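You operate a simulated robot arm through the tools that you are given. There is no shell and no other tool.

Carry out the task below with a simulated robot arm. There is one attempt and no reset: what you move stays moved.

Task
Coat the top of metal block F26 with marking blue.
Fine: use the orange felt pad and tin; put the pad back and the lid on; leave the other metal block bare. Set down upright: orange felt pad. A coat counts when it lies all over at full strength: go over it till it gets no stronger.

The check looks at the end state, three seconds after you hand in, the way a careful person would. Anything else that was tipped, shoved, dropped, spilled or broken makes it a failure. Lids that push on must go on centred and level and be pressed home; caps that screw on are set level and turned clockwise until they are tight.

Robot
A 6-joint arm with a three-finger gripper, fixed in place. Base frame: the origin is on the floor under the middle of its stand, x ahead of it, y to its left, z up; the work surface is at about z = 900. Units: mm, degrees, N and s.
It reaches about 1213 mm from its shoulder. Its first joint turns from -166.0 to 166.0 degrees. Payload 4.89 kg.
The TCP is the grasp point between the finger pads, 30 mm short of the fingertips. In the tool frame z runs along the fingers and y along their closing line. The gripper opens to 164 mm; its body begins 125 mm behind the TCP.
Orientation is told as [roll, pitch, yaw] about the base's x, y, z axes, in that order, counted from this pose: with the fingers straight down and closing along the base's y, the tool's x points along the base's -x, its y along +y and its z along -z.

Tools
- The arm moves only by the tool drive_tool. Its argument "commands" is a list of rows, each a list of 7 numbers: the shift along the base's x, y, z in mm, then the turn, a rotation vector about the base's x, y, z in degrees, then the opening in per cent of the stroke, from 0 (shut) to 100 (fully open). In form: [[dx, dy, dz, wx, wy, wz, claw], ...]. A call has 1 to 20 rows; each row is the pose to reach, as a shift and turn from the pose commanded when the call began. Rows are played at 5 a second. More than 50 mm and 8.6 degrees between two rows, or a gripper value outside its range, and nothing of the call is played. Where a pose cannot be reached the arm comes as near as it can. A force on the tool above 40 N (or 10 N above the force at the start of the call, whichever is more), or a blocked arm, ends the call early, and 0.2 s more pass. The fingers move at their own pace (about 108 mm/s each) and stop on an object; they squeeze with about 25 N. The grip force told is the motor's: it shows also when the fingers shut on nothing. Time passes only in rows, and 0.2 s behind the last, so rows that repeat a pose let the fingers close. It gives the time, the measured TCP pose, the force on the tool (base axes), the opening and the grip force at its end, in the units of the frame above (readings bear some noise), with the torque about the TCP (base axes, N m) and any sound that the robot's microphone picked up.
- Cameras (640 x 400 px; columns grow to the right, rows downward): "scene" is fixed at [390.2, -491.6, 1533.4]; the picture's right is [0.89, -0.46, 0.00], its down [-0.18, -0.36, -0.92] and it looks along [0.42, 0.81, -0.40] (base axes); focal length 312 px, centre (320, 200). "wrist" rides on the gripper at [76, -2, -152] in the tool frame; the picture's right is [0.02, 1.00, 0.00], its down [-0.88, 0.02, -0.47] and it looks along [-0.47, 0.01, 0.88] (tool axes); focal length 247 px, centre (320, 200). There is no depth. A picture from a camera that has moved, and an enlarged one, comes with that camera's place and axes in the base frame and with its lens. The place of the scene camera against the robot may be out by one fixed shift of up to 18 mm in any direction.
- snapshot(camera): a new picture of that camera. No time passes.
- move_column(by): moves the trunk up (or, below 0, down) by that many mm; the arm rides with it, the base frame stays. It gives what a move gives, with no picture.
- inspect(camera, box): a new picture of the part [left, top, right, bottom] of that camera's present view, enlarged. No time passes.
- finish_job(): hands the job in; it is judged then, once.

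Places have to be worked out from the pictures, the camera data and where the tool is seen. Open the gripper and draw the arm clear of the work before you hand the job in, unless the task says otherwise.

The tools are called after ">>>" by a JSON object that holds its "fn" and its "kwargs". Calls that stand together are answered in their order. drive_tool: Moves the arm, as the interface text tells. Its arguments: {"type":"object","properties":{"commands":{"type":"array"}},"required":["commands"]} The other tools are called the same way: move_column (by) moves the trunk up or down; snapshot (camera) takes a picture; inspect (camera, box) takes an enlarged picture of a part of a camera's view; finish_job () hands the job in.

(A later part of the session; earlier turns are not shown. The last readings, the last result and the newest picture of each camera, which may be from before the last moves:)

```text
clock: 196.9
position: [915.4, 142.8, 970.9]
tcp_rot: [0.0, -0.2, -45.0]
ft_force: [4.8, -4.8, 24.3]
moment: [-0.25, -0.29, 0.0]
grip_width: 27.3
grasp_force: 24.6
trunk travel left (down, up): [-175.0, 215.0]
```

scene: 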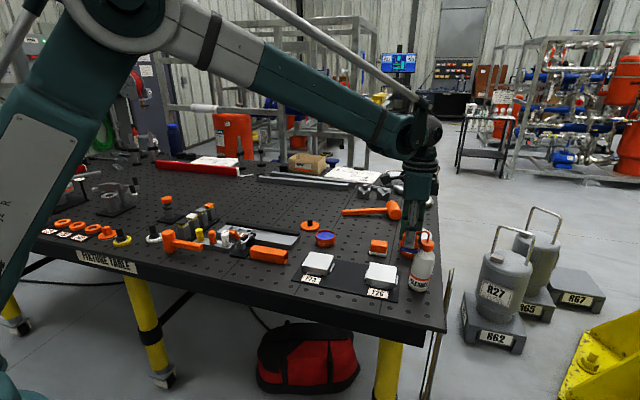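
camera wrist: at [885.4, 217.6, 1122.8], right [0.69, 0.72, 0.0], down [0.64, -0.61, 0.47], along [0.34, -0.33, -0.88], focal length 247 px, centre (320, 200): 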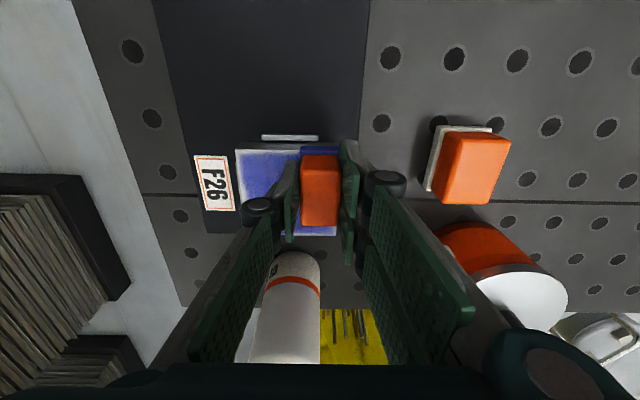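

Still 24 N. Now lanes −20 and −33.

>>> {"fn": "drive_tool", "kwargs": {"commands": [[-4.6, -4.6, 0.1, 0, 0, 0, 0], [-9.2, -9.2, 0.1, 0, 0, 0, 0], [-5, -13.4, 0.1, 0, 0, 0, 0], [-0.8, -17.6, 0.1, 0, 0, 0, 0], [3.4, -21.8, 0.1, 0, 0, 0, 0], [7.6, -26, 0, 0, 0, 0, 0], [11.8, -30.2, 0, 0, 0, 0, 0], [16, -34.4, 0, 0, 0, 0, 0], [20.2, -38.6, 0, 0, 0, 0, 0], [24.4, -42.8, 0, 0, 0, 0, 0], [28.3, -46.7, 0, 0, 0, 0, 0], [23.7, -51.3, 0, 0, 0, 0, 0], [19.1, -55.9, 0, 0, 0, 0, 0], [13.8, -50.6, 0, 0, 0, 0, 0], [8.5, -45.3, 0, 0, 0, 0, 0], [3.2, -40, 0.1, 0, 0, 0, 0], [-2.1, -34.7, 0.1, 0, 0, 0, 0], [-7.4, -29.4, 0.1, 0, 0, 0, 0], [-12.7, -24.1, 0.1, 0, 0, 0, 0], [-18.4, -18.4, 0.1, 0, 0, 0, 0]]}}

>>> {"fn": "inspect", "kwargs": {"camera": "scene", "box": [350, 235, 420, 300]}}

```text
clock: 201.1
position: [897.3, 125.6, 969.7]
tcp_rot: [0.0, 0.0, -45.1]
ft_force: [1.4, -2.4, 11.6]
moment: [-0.09, -0.2, 0.01]
grip_width: 27.2
grasp_force: 24.9
trunk travel left (down, up): [-175.0, 215.0]
```

```text
6.15 times, centred on (385, 268) of scene
camera zoom: at [390.2, -491.6, 1533.4], right [0.89, -0.46, 0.0], down [-0.18, -0.36, -0.92], along [0.42, 0.81, -0.4], focal length 1918 px, centre (-80, -215)
```

zoom: 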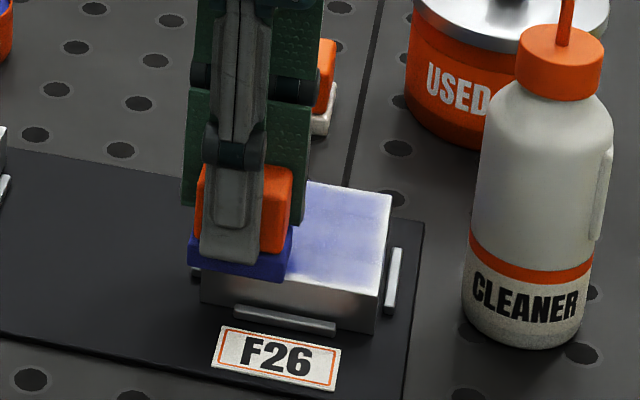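

The pad still has colour. I add one pass along the F73-side border to the far corner.

>>> {"fn": "drive_tool", "kwargs": {"commands": [[-2, 2, -0.2, 0, 0, 0, 0], [2, 6, -0.2, 0, 0, 0, 0], [6, 10, -0.2, 0, 0, 0, 0], [10, 14, -0.2, 0, 0, 0, 0], [14, 18, -0.2, 0, 0, 0, 0], [18, 22, -0.2, 0, 0, 0, 0], [22, 26, -0.2, 0, 0, 0, 0], [26, 30, -0.1, 0, 0, 0, 0], [30, 34, -0.1, 0, 0, 0, 0], [34, 38, -0.1, 0, 0, 0, 0], [38, 42, -0.1, 0, 0, 0, 0], [42, 46, -0.1, 0, 0, 0, 0], [45, 49, -0.1, 0, 0, 0, 0]]}}

```text
clock: 203.9
position: [940.8, 173.4, 971.4]
tcp_rot: [0.0, -0.1, -45.0]
ft_force: [-4.4, -3.8, 17.2]
moment: [-0.21, 0.14, -0.03]
grip_width: 27.4
grasp_force: 25.2
trunk travel left (down, up): [-175.0, 215.0]
```

17 N. I continue the loop: far border, then the bottle-side border.

>>> {"fn": "drive_tool", "kwargs": {"commands": [[4, -4, 0, 0, 0, 0, 0], [8, -8, 0, 0, 0, 0, 0], [12, -12, 0, 0, 0, 0, 0], [16, -16, -0.1, 0, 0, 0, 0], [20, -20, -0.1, 0, 0, 0, 0], [24, -24, -0.1, 0, 0, 0, 0], [28, -28, -0.1, 0, 0, 0, 0], [32, -32, -0.2, 0, 0, 0, 0], [36, -36, -0.2, 0, 0, 0, 0], [39, -39, -0.2, 0, 0, 0, 0], [34.3, -43.7, -0.2, 0, 0, 0, 0], [29.6, -48.4, -0.2, 0, 0, 0, 0], [24.9, -53.1, -0.2, 0, 0, 0, 0], [20.2, -57.8, -0.2, 0, 0, 0, 0], [15.5, -62.5, -0.2, 0, 0, 0, 0], [10.8, -67.2, -0.2, 0, 0, 0, 0], [6.1, -71.9, -0.2, 0, 0, 0, 0], [1.4, -76.6, -0.2, 0, 0, 0, 0], [-3.3, -81.3, -0.2, 0, 0, 0, 0], [-8, -86, -0.2, 0, 0, 0, 0]]}}

>>> {"fn": "inspect", "kwargs": {"camera": "wrist", "box": [200, 40, 440, 240]}}

```text
clock: 208.1
position: [933.5, 88.2, 970.4]
tcp_rot: [0.0, -0.1, -45.0]
ft_force: [2.5, 4.2, 18.0]
moment: [0.19, -0.16, -0.02]
grip_width: 27.4
grasp_force: 25.5
trunk travel left (down, up): [-175.0, 215.0]
```

```text
2.00 times, centred on (320, 140) of wrist
camera zoom: at [878.4, 141.6, 1122.8], right [0.69, 0.72, 0.0], down [0.64, -0.61, 0.47], along [0.34, -0.33, -0.88], focal length 494 px, centre (320, 320)
```

zoom: 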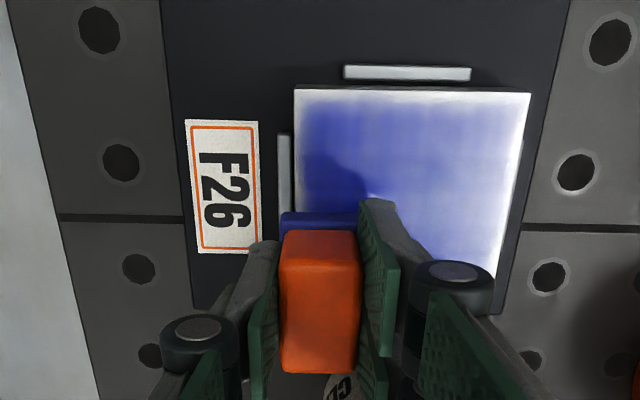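

Lift high and compare from overhead once more.

>>> {"fn": "drive_tool", "kwargs": {"commands": [[0, 0, 5, 0, 0, 0, 0], [0, 0, 40, 0, 0, 0, 0], [0, 0, 85, 0, 0, 0, 0], [0, 0, 130, 0, 0, 0, 0], [0, 0, 175, 0, 0, 0, 0], [0, 0, 205, 0, 0, 0, 0], [25, -7, 205, 0, 0, 0, 0], [50.5, -14, 205, 0, 0, 0, 0], [50.5, -14, 205, 0, 0, 0, 0]]}}

>>> {"fn": "inspect", "kwargs": {"camera": "wrist", "box": [255, 20, 405, 120]}}

>>> {"fn": "inspect", "kwargs": {"camera": "wrist", "box": [295, 32, 365, 76]}}

>>> {"fn": "inspect", "kwargs": {"camera": "wrist", "box": [295, 66, 365, 110]}}

>>> {"fn": "inspect", "kwargs": {"camera": "scene", "box": [360, 255, 405, 300]}}

```text
clock: 210.1
position: [987.8, 72.8, 1174.5]
tcp_rot: [-0.1, 0.0, -44.9]
ft_force: [1.3, 0.3, -1.2]
moment: [-0.01, 0.16, 0.02]
grip_width: 27.4
grasp_force: 25.3
trunk travel left (down, up): [-175.0, 215.0]
```

```text
4.00 times, centred on (330, 70) of wrist
camera zoom: at [931.7, 127.3, 1326.7], right [0.69, 0.72, 0.0], down [0.64, -0.61, 0.47], along [0.34, -0.33, -0.88], focal length 988 px, centre (280, 720)
```

zoom: 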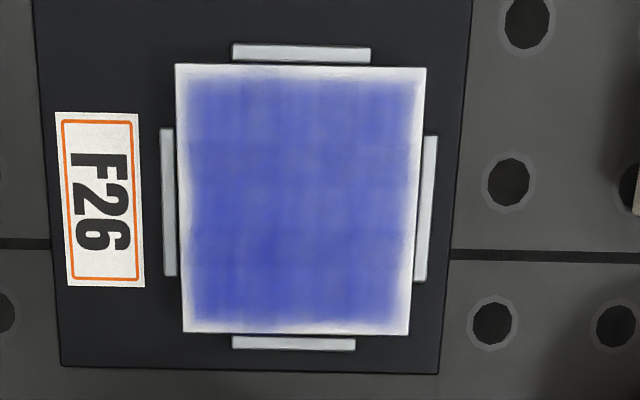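

```text
9.09 times, centred on (330, 54) of wrist
camera zoom: at [931.7, 127.3, 1326.7], right [0.69, 0.72, 0.0], down [0.64, -0.61, 0.47], along [0.34, -0.33, -0.88], focal length 2245 px, centre (229, 1527)
```

zoom: 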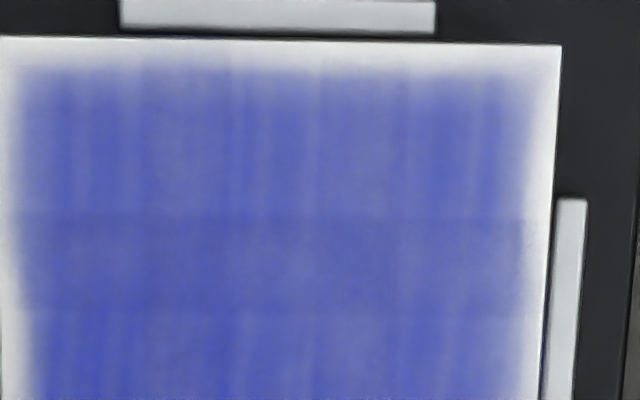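

```text
9.09 times, centred on (330, 88) of wrist
camera zoom: at [931.7, 127.3, 1326.7], right [0.69, 0.72, 0.0], down [0.64, -0.61, 0.47], along [0.34, -0.33, -0.88], focal length 2245 px, centre (229, 1218)
```

zoom: 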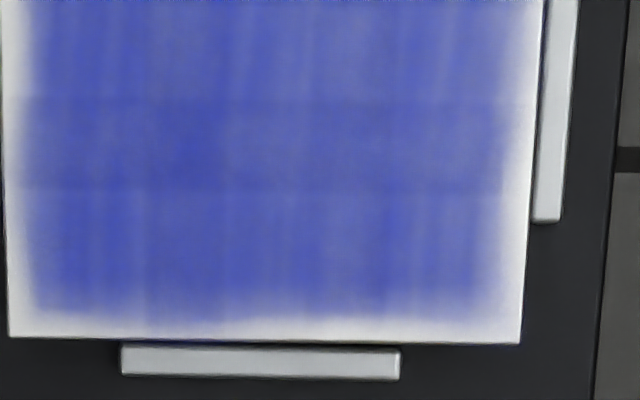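

```text
8.89 times, centred on (382, 278) of scene
camera zoom: at [390.2, -491.6, 1533.4], right [0.89, -0.46, 0.0], down [-0.18, -0.36, -0.92], along [0.42, 0.81, -0.4], focal length 2770 px, centre (-236, -489)
```

zoom: 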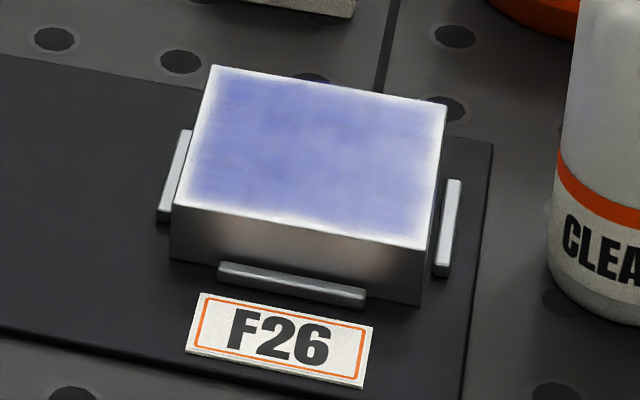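

The overhead pictures before and after this last full round look identical: the coat has stopped getting stronger and is uniform over the whole top. Now I return the pad: fly high to its old spot at about (957, 314) and descend to just above the table.

>>> {"fn": "drive_tool", "kwargs": {"commands": [[-5, 40, 0, 0, 0, 0, 0], [-10, 80, 0, 0, 0, 0, 0], [-15, 120, 0, 0, 0, 0, 0], [-20, 160, 0, 0, 0, 0, 0], [-25, 200, -10, 0, 0, 0, 0], [-29.3, 240.3, -30, 0, 0, 0, 0], [-29.3, 240.3, -75, 0, 0, 0, 0], [-29.3, 240.3, -120, 0, 0, 0, 0], [-29.3, 240.3, -160, 0, 0, 0, 0], [-29.3, 240.3, -190, 0, 0, 0, 0], [-29.3, 240.3, -205, 0, 0, 0, 0], [-29.3, 240.3, -205, 0, 0, 0, 0]]}}

>>> {"fn": "snapshot", "kwargs": {"camera": "wrist"}}

>>> {"fn": "inspect", "kwargs": {"camera": "scene", "box": [320, 200, 400, 260]}}

```text
clock: 212.7
position: [955.0, 312.0, 969.3]
tcp_rot: [0.0, -0.2, -45.0]
ft_force: [0.5, 0.6, -0.7]
moment: [-0.02, -0.01, -0.05]
grip_width: 27.4
grasp_force: 25.4
trunk travel left (down, up): [-175.0, 215.0]
```

```text
taken
camera wrist: at [899.8, 365.4, 1121.7], right [0.69, 0.72, 0.0], down [0.64, -0.61, 0.47], along [0.34, -0.33, -0.88], focal length 247 px, centre (320, 200)
```

wrist: 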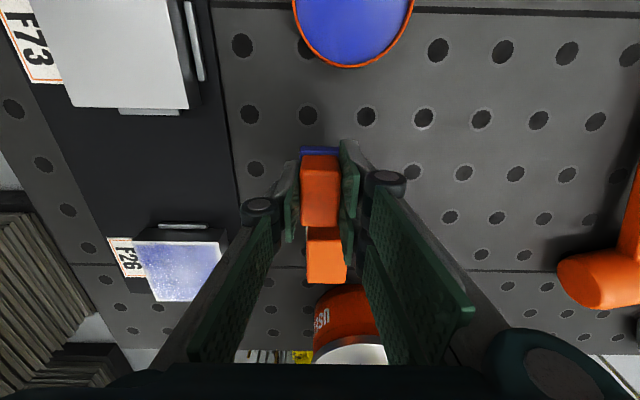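

```text
6.67 times, centred on (360, 230) of scene
camera zoom: at [390.2, -491.6, 1533.4], right [0.89, -0.46, 0.0], down [-0.18, -0.36, -0.92], along [0.42, 0.81, -0.4], focal length 2078 px, centre (53, 0)
```

zoom: 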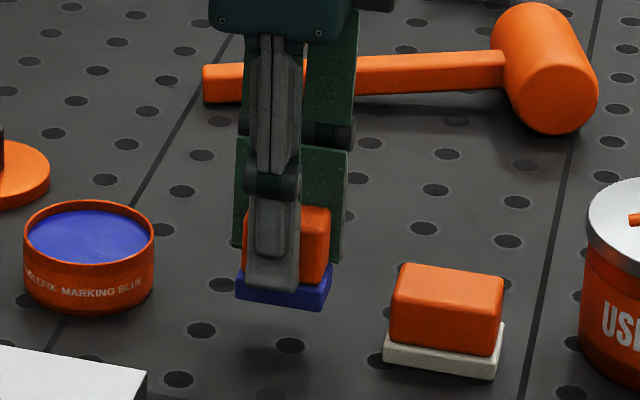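

I correct (+2.5, +2.2) and lower, with small steps near the table.

>>> {"fn": "drive_tool", "kwargs": {"commands": [[2.5, 2.2, -5, 0, 0, 0, 0], [2.5, 2.2, -15, 0, 0, 0, 0], [2.5, 2.2, -21, 0, 0, 0, 0], [2.5, 2.2, -23, 0, 0, 0, 0], [2.5, 2.2, -24, 0, 0, 0, 0], [2.5, 2.2, -25, 0, 0, 0, 0]]}}

>>> {"fn": "inspect", "kwargs": {"camera": "scene", "box": [330, 210, 390, 260]}}

```text
clock: 214.1
position: [958.2, 317.7, 945.3]
tcp_rot: [0.0, 0.0, -45.0]
ft_force: [0.2, -0.4, -0.5]
moment: [-0.01, 0.0, 0.02]
grip_width: 27.4
grasp_force: 24.6
trunk travel left (down, up): [-175.0, 215.0]
```

```text
8.00 times, centred on (360, 235) of scene
camera zoom: at [390.2, -491.6, 1533.4], right [0.89, -0.46, 0.0], down [-0.18, -0.36, -0.92], along [0.42, 0.81, -0.4], focal length 2493 px, centre (0, -80)
```

zoom: 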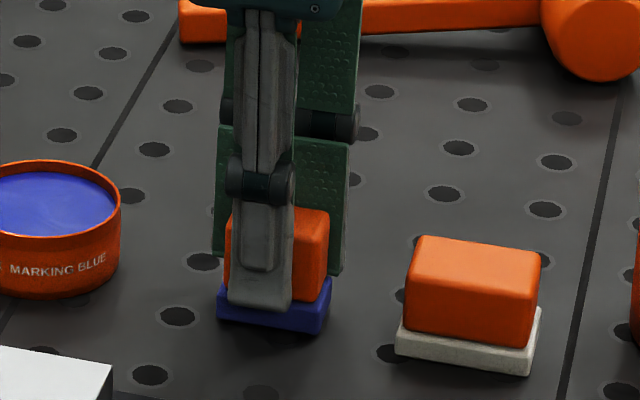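

Compared with the pad's original picture it is about 2.5 mm right, so I shift back and lower until it touches.

>>> {"fn": "drive_tool", "kwargs": {"commands": [[-2.2, 1.1, 0, 0, 0, 0, 0], [-2.2, 1.1, -0.8, 0, 0, 0, 0], [-2.2, 1.1, -1.5, 0, 0, 0, 0], [-2.2, 1.1, -2.2, 0, 0, 0, 0]]}}

```text
clock: 215.1
position: [956.1, 317.5, 941.8]
tcp_rot: [0.1, 0.0, -45.1]
ft_force: [0.1, -1.2, 0.6]
moment: [0.0, -0.01, 0.0]
grip_width: 27.4
grasp_force: 25.6
trunk travel left (down, up): [-175.0, 215.0]
```

>>> {"fn": "drive_tool", "kwargs": {"commands": [[0, 0, -0.5, 0, 0, 0, 0], [0, 0, -1, 0, 0, 0, 0], [0, 0, -1.4, 0, 0, 0, 0]]}}

>>> {"fn": "inspect", "kwargs": {"camera": "scene", "box": [330, 210, 390, 260]}}

```text
clock: 215.9
position: [956.4, 317.7, 944.0]
tcp_rot: [0.1, -0.1, -44.9]
ft_force: [7.9, 1.5, 26.8]
moment: [0.06, -0.33, 0.0]
grip_width: 27.4
grasp_force: 25.3
trunk travel left (down, up): [-175.0, 215.0]
```

```text
8.00 times, centred on (360, 235) of scene
camera zoom: at [390.2, -491.6, 1533.4], right [0.89, -0.46, 0.0], down [-0.18, -0.36, -0.92], along [0.42, 0.81, -0.4], focal length 2493 px, centre (0, -80)
```

zoom: 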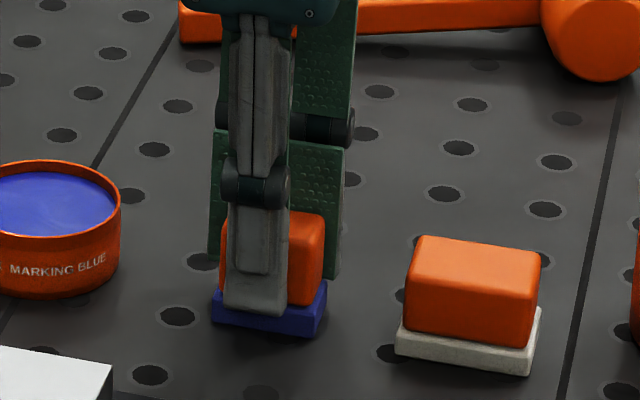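

The pad is on the table exactly at its old place (27 N). I ease off, open, and rise straight up.

>>> {"fn": "drive_tool", "kwargs": {"commands": [[0, 0, 0.5, 0, 0, 0, 0], [0, 0, 0.9, 0, 0, 0, 0], [0, 0, 0.9, 0, 0, 0, 20], [0, 0, 0.9, 0, 0, 0, 30], [0, 0, 0.9, 0, 0, 0, 40], [0, 0, 0.9, 0, 0, 0, 45], [0, 0, 0.9, 0, 0, 0, 45], [0, 0, 20, 0, 0, 0, 45], [0, 0, 50, 0, 0, 0, 45], [0, 0, 90, 0, 0, 0, 45], [0, 0, 130, 0, 0, 0, 45]]}}

>>> {"fn": "inspect", "kwargs": {"camera": "scene", "box": [330, 210, 390, 260]}}

>>> {"fn": "snapshot", "kwargs": {"camera": "wrist"}}

```text
clock: 218.3
position: [955.5, 318.2, 1070.3]
tcp_rot: [0.0, 0.0, -44.9]
ft_force: [0.2, -0.2, -0.6]
moment: [-0.06, 0.15, 0.0]
grip_width: 74.0
grasp_force: 0.1
trunk travel left (down, up): [-175.0, 215.0]
```

```text
8.00 times, centred on (360, 235) of scene
camera zoom: at [390.2, -491.6, 1533.4], right [0.89, -0.46, 0.0], down [-0.18, -0.36, -0.92], along [0.42, 0.81, -0.4], focal length 2493 px, centre (0, -80)
```

zoom: 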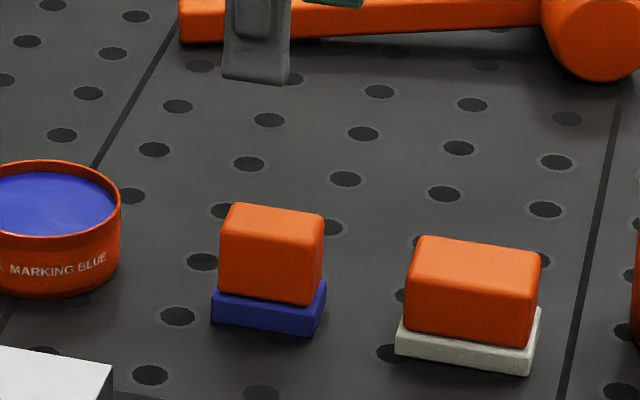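

```text
taken
camera wrist: at [900.8, 371.0, 1222.3], right [0.69, 0.72, 0.0], down [0.64, -0.61, 0.47], along [0.34, -0.33, -0.88], focal length 247 px, centre (320, 200)
```

wrist: 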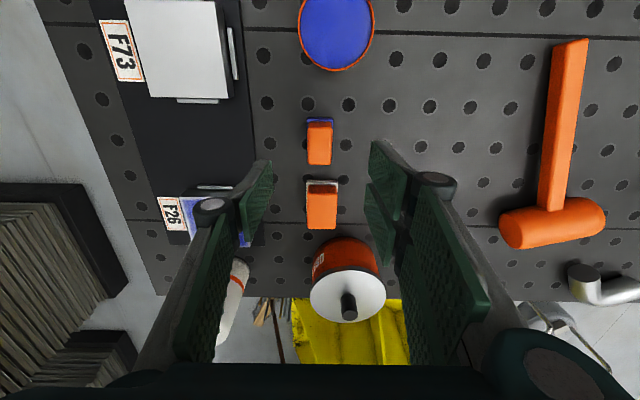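

Pad stands upright in its old place. Before closing the tin I take one more unobstructed look at F26 from above.

>>> {"fn": "drive_tool", "kwargs": {"commands": [[0, -10, 40, 0, 0, 0, 45], [3, -40, 75, 0, 0, 0, 45], [8, -80, 80, 0, 0, 0, 45], [13, -122, 80, 0, 0, 0, 45], [19, -164, 80, 0, 0, 0, 45], [25, -206, 80, 0, 0, 0, 45], [29.5, -243, 80, 0, 0, 0, 45], [29.5, -243, 80, 0, 0, 0, 45]]}}

>>> {"fn": "snapshot", "kwargs": {"camera": "wrist"}}

>>> {"fn": "inspect", "kwargs": {"camera": "wrist", "box": [280, 15, 380, 115]}}

```text
clock: 220.1
position: [984.7, 75.4, 1153.4]
tcp_rot: [0.0, -0.1, -44.9]
ft_force: [0.0, -0.4, 0.4]
moment: [0.11, 0.02, 0.04]
grip_width: 73.7
grasp_force: 0.0
trunk travel left (down, up): [-175.0, 215.0]
```

```text
taken
camera wrist: at [928.6, 127.0, 1303.8], right [0.69, 0.72, 0.0], down [0.64, -0.61, 0.47], along [0.34, -0.33, -0.88], focal length 247 px, centre (320, 200)
```

wrist: 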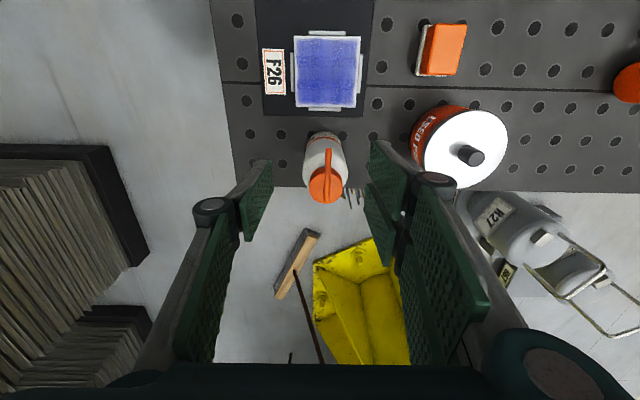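

```text
4.00 times, centred on (330, 65) of wrist
camera zoom: at [928.6, 127.0, 1303.8], right [0.69, 0.72, 0.0], down [0.64, -0.61, 0.47], along [0.34, -0.33, -0.88], focal length 988 px, centre (280, 740)
```

zoom: 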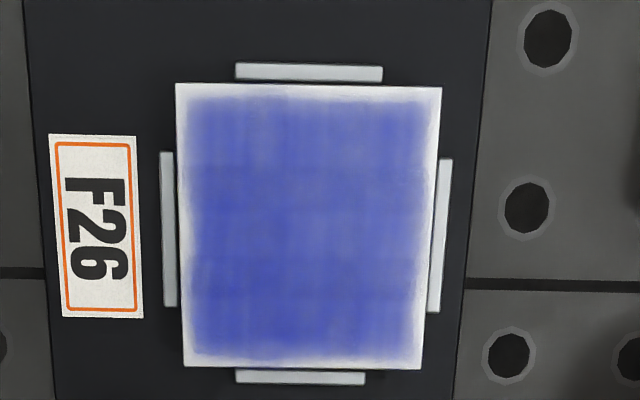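

The coat is uniform over the whole top with only the constant soft rim. Now the lid: I fly high to it at about (885, 542).

>>> {"fn": "drive_tool", "kwargs": {"commands": [[-9, 42, 0, 0, 0, 0, 45], [-18, 84, 0, 0, 0, 0, 45], [-27, 126, 0, 0, 0, 0, 45], [-36, 168, 0, 0, 0, 0, 45], [-45, 210, 0, 0, 0, 0, 45], [-54, 252, 0, 0, 0, 0, 45], [-63, 294, 0, 0, 0, 0, 45], [-72, 336, 0, 0, 0, 0, 45], [-81, 378, -10, 0, 0, 0, 45], [-90, 420, -30, 0, 0, 0, 45], [-99.5, 466.5, -50, 0, 0, 0, 45], [-99.5, 466.5, -90, 0, 0, 0, 45], [-99.5, 466.5, -90, 0, 0, 0, 45]]}}

>>> {"fn": "snapshot", "kwargs": {"camera": "wrist"}}

>>> {"fn": "inspect", "kwargs": {"camera": "wrist", "box": [260, 60, 400, 200]}}

```text
refused: row 11 steps farther than a row can; nothing moved
```

```text
taken
camera wrist: at [928.6, 127.0, 1303.8], right [0.69, 0.72, 0.0], down [0.64, -0.61, 0.47], along [0.34, -0.33, -0.88], focal length 247 px, centre (320, 200)
```

wrist: 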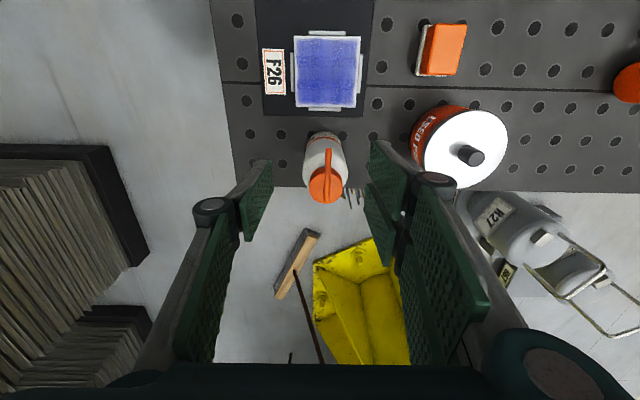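

```text
2.86 times, centred on (330, 130) of wrist
camera zoom: at [928.6, 127.0, 1303.8], right [0.69, 0.72, 0.0], down [0.64, -0.61, 0.47], along [0.34, -0.33, -0.88], focal length 706 px, centre (291, 400)
```

zoom: 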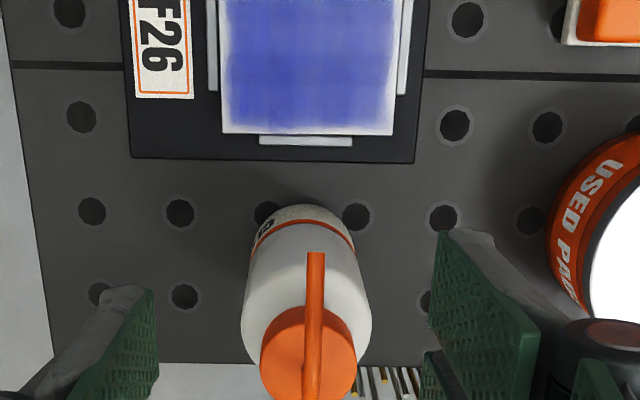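

One row was too long, so nothing moved; I resend with shorter steps.

>>> {"fn": "drive_tool", "kwargs": {"commands": [[-9, 42, 0, 0, 0, 0, 45], [-18, 84, 0, 0, 0, 0, 45], [-27, 126, 0, 0, 0, 0, 45], [-36, 168, 0, 0, 0, 0, 45], [-45, 210, 0, 0, 0, 0, 45], [-54, 252, 0, 0, 0, 0, 45], [-63, 294, 0, 0, 0, 0, 45], [-72, 336, 0, 0, 0, 0, 45], [-81, 378, -10, 0, 0, 0, 45], [-90, 420, -20, 0, 0, 0, 45], [-99.5, 465, -30, 0, 0, 0, 45], [-99.5, 466.5, -70, 0, 0, 0, 45], [-99.5, 466.5, -92, 0, 0, 0, 45], [-99.5, 466.5, -92, 0, 0, 0, 45]]}}

>>> {"fn": "snapshot", "kwargs": {"camera": "wrist"}}

>>> {"fn": "inspect", "kwargs": {"camera": "wrist", "box": [260, 60, 400, 200]}}

```text
clock: 223.1
position: [884.3, 543.3, 1059.9]
tcp_rot: [0.0, -0.2, -45.0]
ft_force: [0.8, 0.6, -0.4]
moment: [-0.02, 0.05, 0.02]
grip_width: 73.7
grasp_force: 0.0
trunk travel left (down, up): [-175.0, 215.0]
```

```text
taken
camera wrist: at [829.2, 595.5, 1212.9], right [0.69, 0.72, 0.0], down [0.64, -0.61, 0.47], along [0.34, -0.33, -0.88], focal length 247 px, centre (320, 200)
```

wrist: 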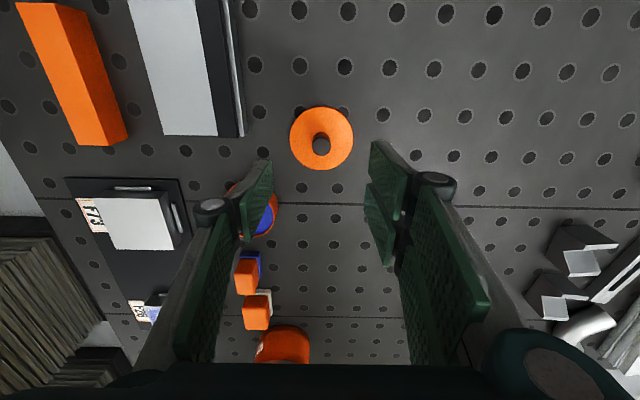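

```text
2.86 times, centred on (330, 130) of wrist
camera zoom: at [829.2, 595.5, 1212.9], right [0.69, 0.72, 0.0], down [0.64, -0.61, 0.47], along [0.34, -0.33, -0.88], focal length 706 px, centre (291, 400)
```

zoom: 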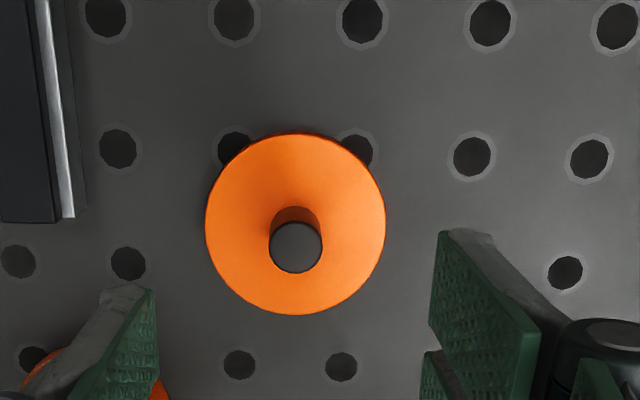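

The lid's knob is at about (886, 543.6). I shift (+1.7, +0.4), descend over it and close.

>>> {"fn": "drive_tool", "kwargs": {"commands": [[1.7, 0.4, -20, 0, 0, 0, 45], [1.7, 0.4, -60, 0, 0, 0, 45], [1.7, 0.4, -95, 0, 0, 0, 45], [1.7, 0.4, -108, 0, 0, 0, 45], [1.7, 0.4, -114, 0, 0, 0, 45], [1.7, 0.4, -114, 0, 0, 0, 45]]}}

>>> {"fn": "inspect", "kwargs": {"camera": "scene", "box": [280, 190, 340, 240]}}

>>> {"fn": "inspect", "kwargs": {"camera": "wrist", "box": [240, 100, 400, 260]}}

```text
clock: 224.5
position: [887.2, 542.8, 945.1]
tcp_rot: [-0.1, 0.0, -45.0]
ft_force: [-0.5, -0.1, -0.8]
moment: [-0.04, 0.0, -0.01]
grip_width: 73.9
grasp_force: 0.0
trunk travel left (down, up): [-175.0, 215.0]
```

```text
8.00 times, centred on (310, 215) of scene
camera zoom: at [390.2, -491.6, 1533.4], right [0.89, -0.46, 0.0], down [-0.18, -0.36, -0.92], along [0.42, 0.81, -0.4], focal length 2493 px, centre (400, 80)
```

zoom: 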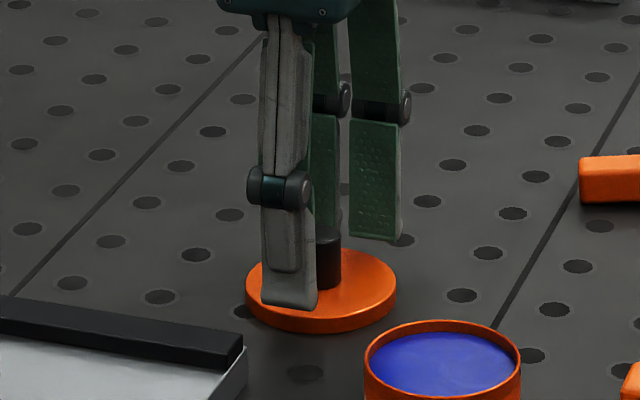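

```text
2.50 times, centred on (320, 180) of wrist
camera zoom: at [831.8, 595.3, 1098.1], right [0.69, 0.72, 0.0], down [0.64, -0.61, 0.47], along [0.34, -0.33, -0.88], focal length 617 px, centre (320, 250)
```

zoom: 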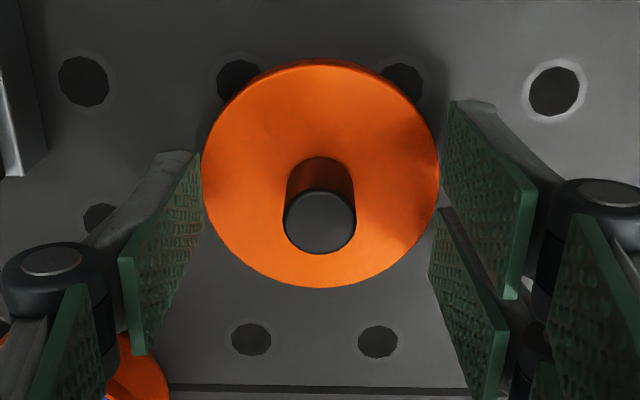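

Well centred on the knob. I close on it and lift gently.

>>> {"fn": "drive_tool", "kwargs": {"commands": [[0, 0, 0, 0, 0, 0, 30], [0, 0, 0, 0, 0, 0, 15], [0, 0, 0, 0, 0, 0, 5], [0, 0, 0, 0, 0, 0, 0], [0, 0, 0, 0, 0, 0, 0], [0, 0, 0, 0, 0, 0, 0], [0, 0, 5, 0, 0, 0, 0], [0, 0, 25, 0, 0, 0, 0], [0, 0, 60, 0, 0, 0, 0], [0, 0, 60, 0, 0, 0, 0]]}}

>>> {"fn": "inspect", "kwargs": {"camera": "scene", "box": [280, 180, 350, 245]}}

>>> {"fn": "snapshot", "kwargs": {"camera": "wrist"}}

```text
clock: 226.7
position: [885.6, 541.7, 1005.5]
tcp_rot: [0.0, -0.1, -45.0]
ft_force: [-0.4, -1.1, -0.7]
moment: [0.04, -0.05, 0.02]
grip_width: 20.3
grasp_force: 24.7
trunk travel left (down, up): [-175.0, 215.0]
```

```text
6.15 times, centred on (315, 212) of scene
camera zoom: at [390.2, -491.6, 1533.4], right [0.89, -0.46, 0.0], down [-0.18, -0.36, -0.92], along [0.42, 0.81, -0.4], focal length 1918 px, centre (351, 123)
```

zoom: 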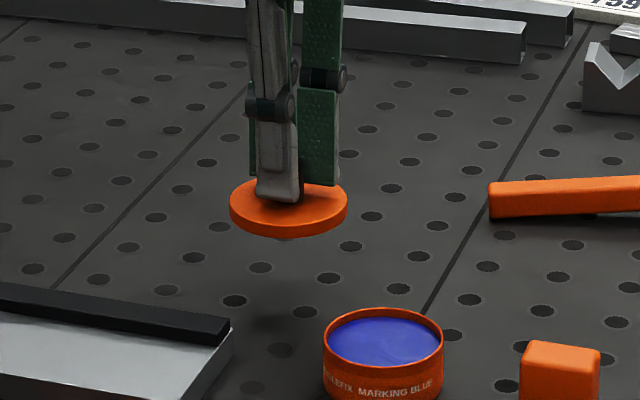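

```text
taken
camera wrist: at [831.0, 594.6, 1158.0], right [0.69, 0.72, 0.0], down [0.64, -0.61, 0.47], along [0.34, -0.33, -0.88], focal length 247 px, centre (320, 200)
```

wrist: 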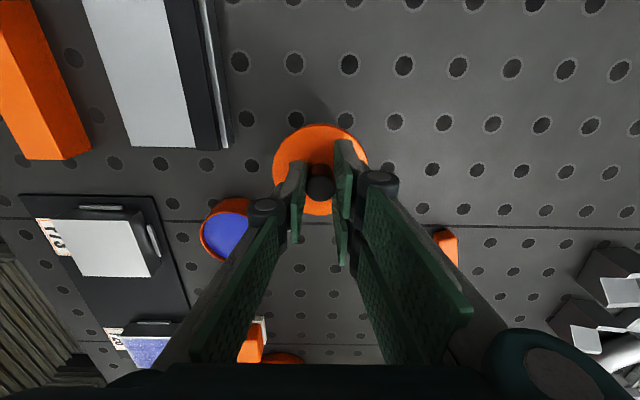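

The lid is held level. I raise it and move to a spot where the wrist camera looks straight down at the open tin, to measure its centre precisely.

>>> {"fn": "drive_tool", "kwargs": {"commands": [[0, 0, 25, 0, 0, 0, 0], [0, 0, 50, 0, 0, 0, 0], [11, -38, 50, 0, 0, 0, 0], [23, -77, 50, 0, 0, 0, 0], [34, -115, 50, 0, 0, 0, 0], [45, -154, 50, 0, 0, 0, 0], [56.5, -192, 50, 0, 0, 0, 0], [56.5, -192, 50, 0, 0, 0, 0], [56.5, -192, 50, 0, 0, 0, 0]]}}

>>> {"fn": "snapshot", "kwargs": {"camera": "wrist"}}

>>> {"fn": "inspect", "kwargs": {"camera": "wrist", "box": [265, 20, 375, 130]}}

>>> {"fn": "inspect", "kwargs": {"camera": "wrist", "box": [260, 110, 380, 220]}}

```text
clock: 228.7
position: [943.0, 349.6, 1055.3]
tcp_rot: [0.0, -0.1, -45.0]
ft_force: [0.0, -0.5, -0.6]
moment: [0.08, 0.04, 0.02]
grip_width: 20.3
grasp_force: 24.7
trunk travel left (down, up): [-175.0, 215.0]
```

```text
taken
camera wrist: at [888.3, 401.8, 1206.6], right [0.69, 0.72, 0.0], down [0.64, -0.61, 0.47], along [0.34, -0.33, -0.88], focal length 247 px, centre (320, 200)
```

wrist: 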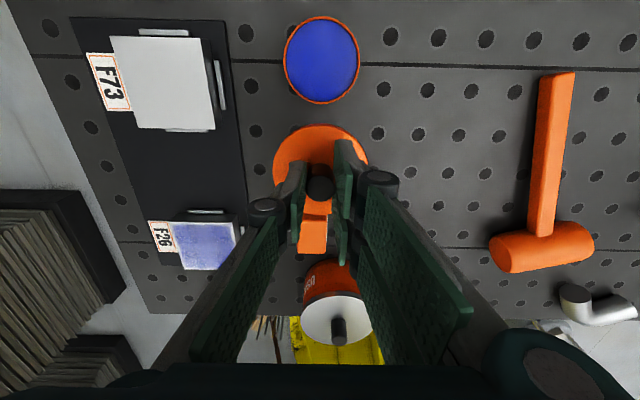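

```text
3.64 times, centred on (320, 75) of wrist
camera zoom: at [888.3, 401.8, 1206.6], right [0.69, 0.72, 0.0], down [0.64, -0.61, 0.47], along [0.34, -0.33, -0.88], focal length 898 px, centre (320, 654)
```

zoom: 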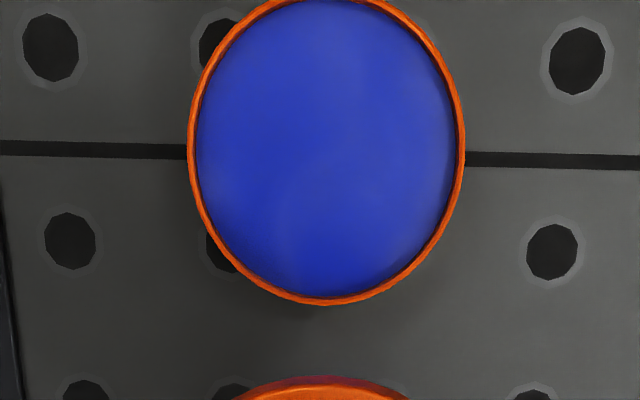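

```text
3.64 times, centred on (320, 165) of wrist
camera zoom: at [888.3, 401.8, 1206.6], right [0.69, 0.72, 0.0], down [0.64, -0.61, 0.47], along [0.34, -0.33, -0.88], focal length 898 px, centre (320, 327)
```

zoom: 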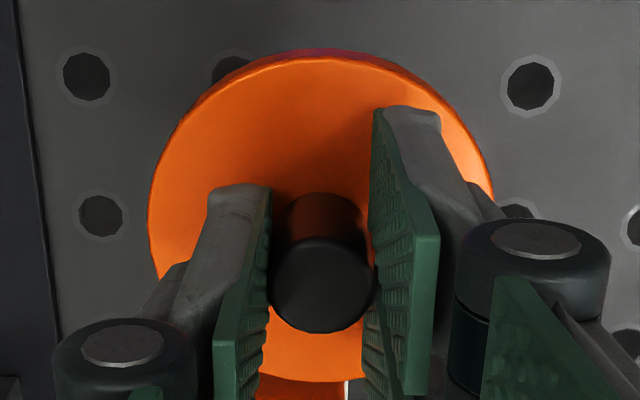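

Measured relative to the tool: tin centre (80.6, −0.5), lid centre (−2.3, −0.3). I move (−58.8, +58.5) to bring the lid over the tin and lower to about 12 mm above it for a check.

>>> {"fn": "drive_tool", "kwargs": {"commands": [[-15, 15, 0, 0, 0, 0, 0], [-30, 30, 0, 0, 0, 0, 0], [-45, 45, 0, 0, 0, 0, 0], [-58.8, 58.5, 0, 0, 0, 0, 0], [-58.8, 58.5, -25, 0, 0, 0, 0], [-58.8, 58.5, -50, 0, 0, 0, 0], [-58.8, 58.5, -65, 0, 0, 0, 0], [-58.8, 58.5, -65, 0, 0, 0, 0], [-58.8, 58.5, -65, 0, 0, 0, 0]]}}

>>> {"fn": "inspect", "kwargs": {"camera": "wrist", "box": [260, 100, 380, 220]}}

>>> {"fn": "inspect", "kwargs": {"camera": "scene", "box": [305, 210, 350, 250]}}

```text
clock: 230.7
position: [886.4, 408.6, 991.5]
tcp_rot: [0.0, -0.2, -45.0]
ft_force: [-0.1, 0.7, -0.7]
moment: [0.01, 0.02, 0.0]
grip_width: 20.3
grasp_force: 25.0
trunk travel left (down, up): [-175.0, 215.0]
```

```text
3.33 times, centred on (320, 160) of wrist
camera zoom: at [830.8, 461.1, 1143.5], right [0.69, 0.72, 0.0], down [0.64, -0.61, 0.47], along [0.34, -0.33, -0.88], focal length 823 px, centre (320, 333)
```

zoom: 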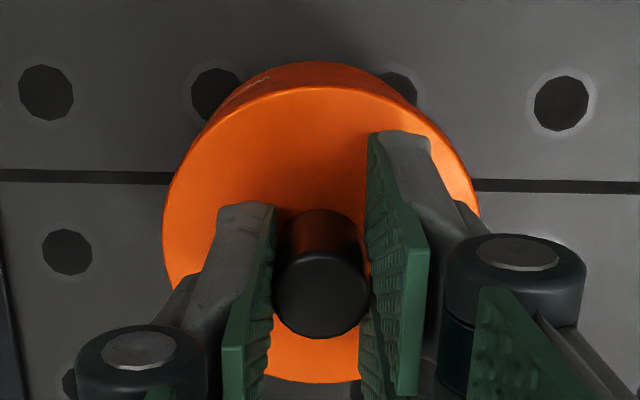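

```text
10.00 times, centred on (328, 230) of scene
camera zoom: at [390.2, -491.6, 1533.4], right [0.89, -0.46, 0.0], down [-0.18, -0.36, -0.92], along [0.42, 0.81, -0.4], focal length 3116 px, centre (245, -100)
```

zoom: 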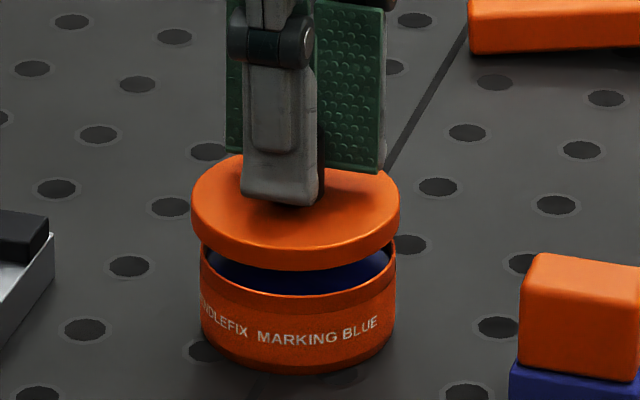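

Nearly concentric. I zoom in for a finer check of the side-to-side offset.

>>> {"fn": "inspect", "kwargs": {"camera": "scene", "box": [311, 222, 331, 242]}}

>>> {"fn": "inspect", "kwargs": {"camera": "scene", "box": [322, 222, 342, 242]}}

>>> {"fn": "inspect", "kwargs": {"camera": "wrist", "box": [270, 105, 370, 165]}}

```text
16.00 times, centred on (321, 232) of scene
camera zoom: at [390.2, -491.6, 1533.4], right [0.89, -0.46, 0.0], down [-0.18, -0.36, -0.92], along [0.42, 0.81, -0.4], focal length 4986 px, centre (304, -312)
```

zoom: 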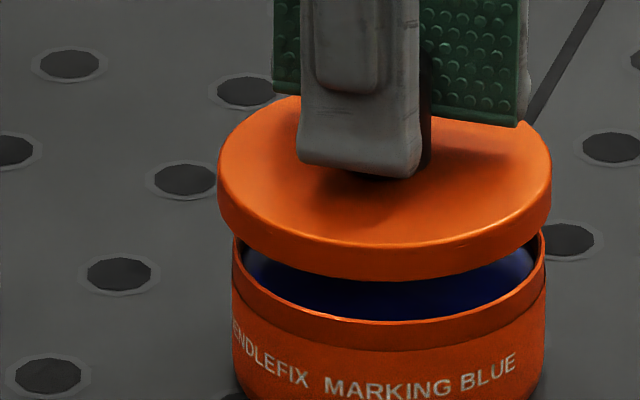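

```text
16.00 times, centred on (332, 232) of scene
camera zoom: at [390.2, -491.6, 1533.4], right [0.89, -0.46, 0.0], down [-0.18, -0.36, -0.92], along [0.42, 0.81, -0.4], focal length 4986 px, centre (128, -312)
```

zoom: 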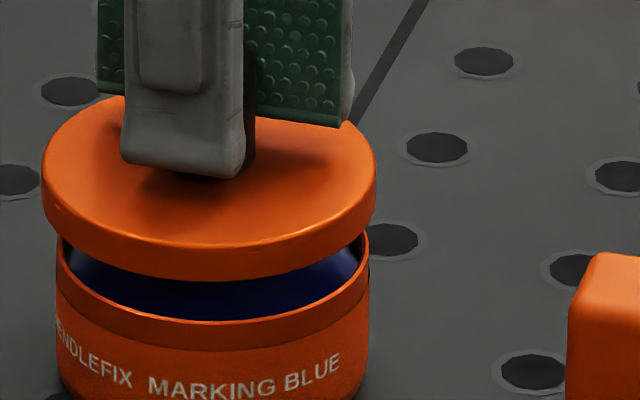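

```text
6.40 times, centred on (320, 135) of wrist
camera zoom: at [830.8, 461.1, 1143.5], right [0.69, 0.72, 0.0], down [0.64, -0.61, 0.47], along [0.34, -0.33, -0.88], focal length 1581 px, centre (320, 616)
```

zoom: 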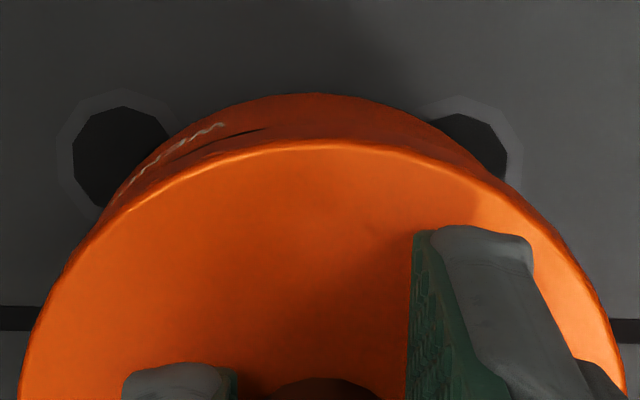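

The scene view shows the lid about 1.3 mm left of the tin, and the other views put it about 1.7 mm too far back. I shift (+0.4, −2.1), lower to a few mm above the rim, and measure again.

>>> {"fn": "drive_tool", "kwargs": {"commands": [[0.4, -2.1, 0, 0, 0, 0, 0], [0.4, -2.1, -3, 0, 0, 0, 0], [0.4, -2.1, -6, 0, 0, 0, 0], [0.4, -2.1, -6, 0, 0, 0, 0], [0.4, -2.1, -6, 0, 0, 0, 0]]}}

>>> {"fn": "inspect", "kwargs": {"camera": "scene", "box": [315, 228, 335, 248]}}

>>> {"fn": "inspect", "kwargs": {"camera": "wrist", "box": [270, 105, 370, 165]}}

>>> {"fn": "inspect", "kwargs": {"camera": "scene", "box": [310, 222, 345, 250]}}

```text
clock: 231.9
position: [886.2, 406.1, 985.2]
tcp_rot: [0.0, 0.0, -45.0]
ft_force: [-0.9, 0.0, -1.4]
moment: [-0.03, -0.03, 0.0]
grip_width: 20.2
grasp_force: 25.1
trunk travel left (down, up): [-175.0, 215.0]
```

```text
16.00 times, centred on (325, 238) of scene
camera zoom: at [390.2, -491.6, 1533.4], right [0.89, -0.46, 0.0], down [-0.18, -0.36, -0.92], along [0.42, 0.81, -0.4], focal length 4986 px, centre (240, -408)
```

zoom: 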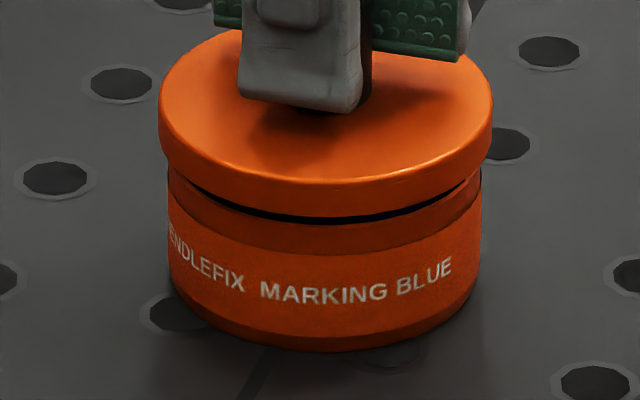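

```text
6.40 times, centred on (320, 135) of wrist
camera zoom: at [830.9, 458.8, 1136.5], right [0.69, 0.72, 0.0], down [0.64, -0.61, 0.47], along [0.34, -0.33, -0.88], focal length 1581 px, centre (320, 616)
```

zoom: 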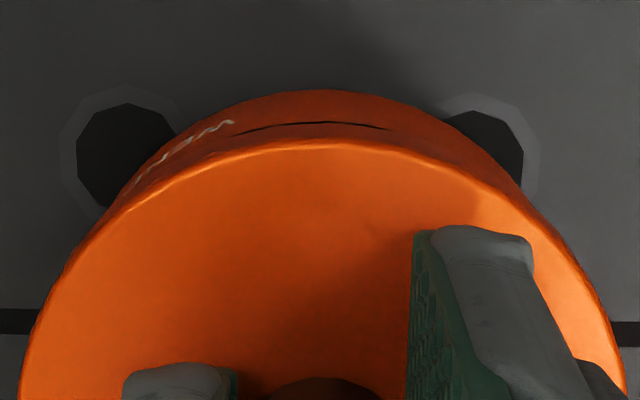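

```text
14.29 times, centred on (328, 236) of scene
camera zoom: at [390.2, -491.6, 1533.4], right [0.89, -0.46, 0.0], down [-0.18, -0.36, -0.92], along [0.42, 0.81, -0.4], focal length 4452 px, centre (213, -314)
```

zoom: 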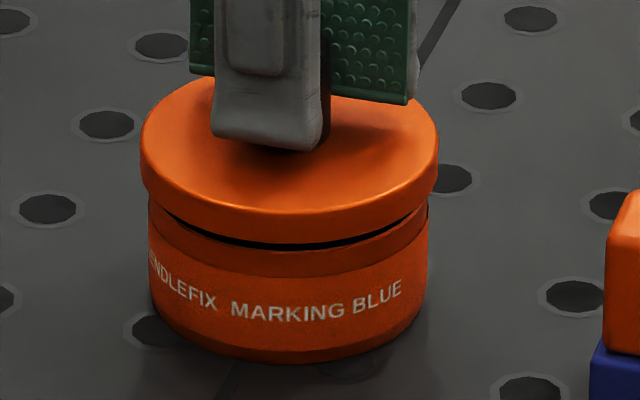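

Now lid and tin line up within a few tenths side to side and about right in depth, and the tin itself hasn't moved. I lower gently in 1 mm steps, watching the forces.

>>> {"fn": "drive_tool", "kwargs": {"commands": [[0, 0, -1, 0, 0, 0, 0], [0, 0, -2, 0, 0, 0, 0], [0, 0, -3, 0, 0, 0, 0], [0, 0, -4, 0, 0, 0, 0]]}}

>>> {"fn": "inspect", "kwargs": {"camera": "scene", "box": [310, 222, 345, 250]}}

```text
clock: 232.9
position: [884.4, 406.1, 980.1]
tcp_rot: [0.0, -0.1, -45.0]
ft_force: [0.0, -0.1, -0.4]
moment: [-0.01, -0.04, 0.0]
grip_width: 20.5
grasp_force: 25.3
trunk travel left (down, up): [-175.0, 215.0]
```

```text
14.29 times, centred on (328, 236) of scene
camera zoom: at [390.2, -491.6, 1533.4], right [0.89, -0.46, 0.0], down [-0.18, -0.36, -0.92], along [0.42, 0.81, -0.4], focal length 4452 px, centre (213, -314)
```

zoom: 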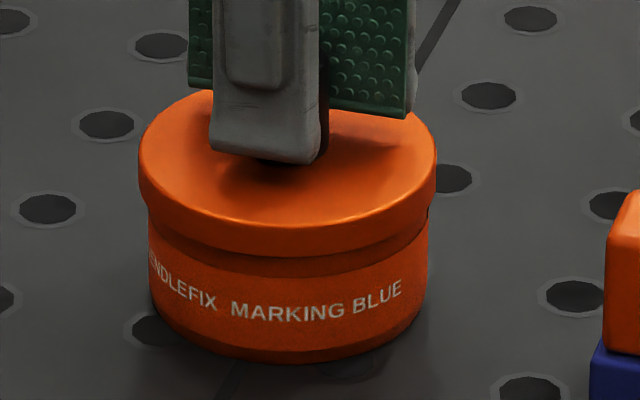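

No resistance and still concentric. I continue down.

>>> {"fn": "drive_tool", "kwargs": {"commands": [[0, 0, -1, 0, 0, 0, 0], [0, 0, -2, 0, 0, 0, 0], [0, 0, -3, 0, 0, 0, 0]]}}

>>> {"fn": "inspect", "kwargs": {"camera": "scene", "box": [310, 222, 345, 250]}}

```text
clock: 233.7
position: [886.3, 406.3, 977.4]
tcp_rot: [0.0, 0.0, -45.0]
ft_force: [0.2, 0.1, -1.0]
moment: [-0.01, -0.03, -0.04]
grip_width: 20.0
grasp_force: 24.8
trunk travel left (down, up): [-175.0, 215.0]
```

```text
14.29 times, centred on (328, 236) of scene
camera zoom: at [390.2, -491.6, 1533.4], right [0.89, -0.46, 0.0], down [-0.18, -0.36, -0.92], along [0.42, 0.81, -0.4], focal length 4452 px, centre (213, -314)
```

zoom: 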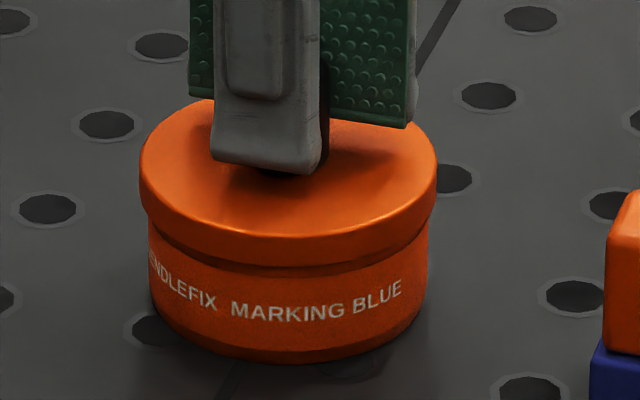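

About 3 mm to go, still free. I continue and press home gently.

>>> {"fn": "drive_tool", "kwargs": {"commands": [[0, 0, -1, 0, 0, 0, 0], [0, 0, -2, 0, 0, 0, 0], [0, 0, -3, 0, 0, 0, 0], [0, 0, -3.6, 0, 0, 0, 0]]}}

>>> {"fn": "inspect", "kwargs": {"camera": "scene", "box": [310, 222, 345, 250]}}

```text
clock: 234.7
position: [886.2, 405.7, 973.9]
tcp_rot: [0.0, -0.1, -45.0]
ft_force: [-0.4, -0.3, -1.0]
moment: [-0.01, 0.04, 0.01]
grip_width: 20.1
grasp_force: 25.0
trunk travel left (down, up): [-175.0, 215.0]
```

```text
14.29 times, centred on (328, 236) of scene
camera zoom: at [390.2, -491.6, 1533.4], right [0.89, -0.46, 0.0], down [-0.18, -0.36, -0.92], along [0.42, 0.81, -0.4], focal length 4452 px, centre (213, -314)
```

zoom: 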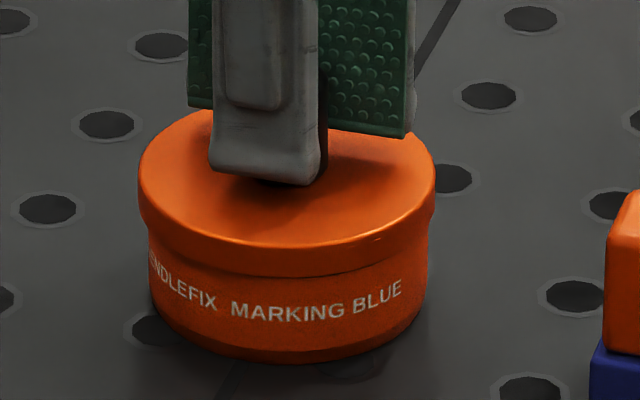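

Almost seated with no resistance. I press on in half-millimetre steps to snap it home.

>>> {"fn": "drive_tool", "kwargs": {"commands": [[0, 0, -0.5, 0, 0, 0, 0], [0, 0, -1, 0, 0, 0, 0], [0, 0, -1.5, 0, 0, 0, 0], [0, 0, -2, 0, 0, 0, 0]]}}

```text
clock: 235.6
position: [885.7, 406.1, 973.2]
tcp_rot: [0.0, 0.0, -45.0]
ft_force: [0.4, -1.5, 19.2]
moment: [-0.01, 0.1, 0.02]
grip_width: 20.4
grasp_force: 25.1
trunk travel left (down, up): [-175.0, 215.0]
heard: snap
stopped in row 4: the force on the tool passed its limit at 41 N (the readings are from after the stop); the commanded pose is now the measured one
```

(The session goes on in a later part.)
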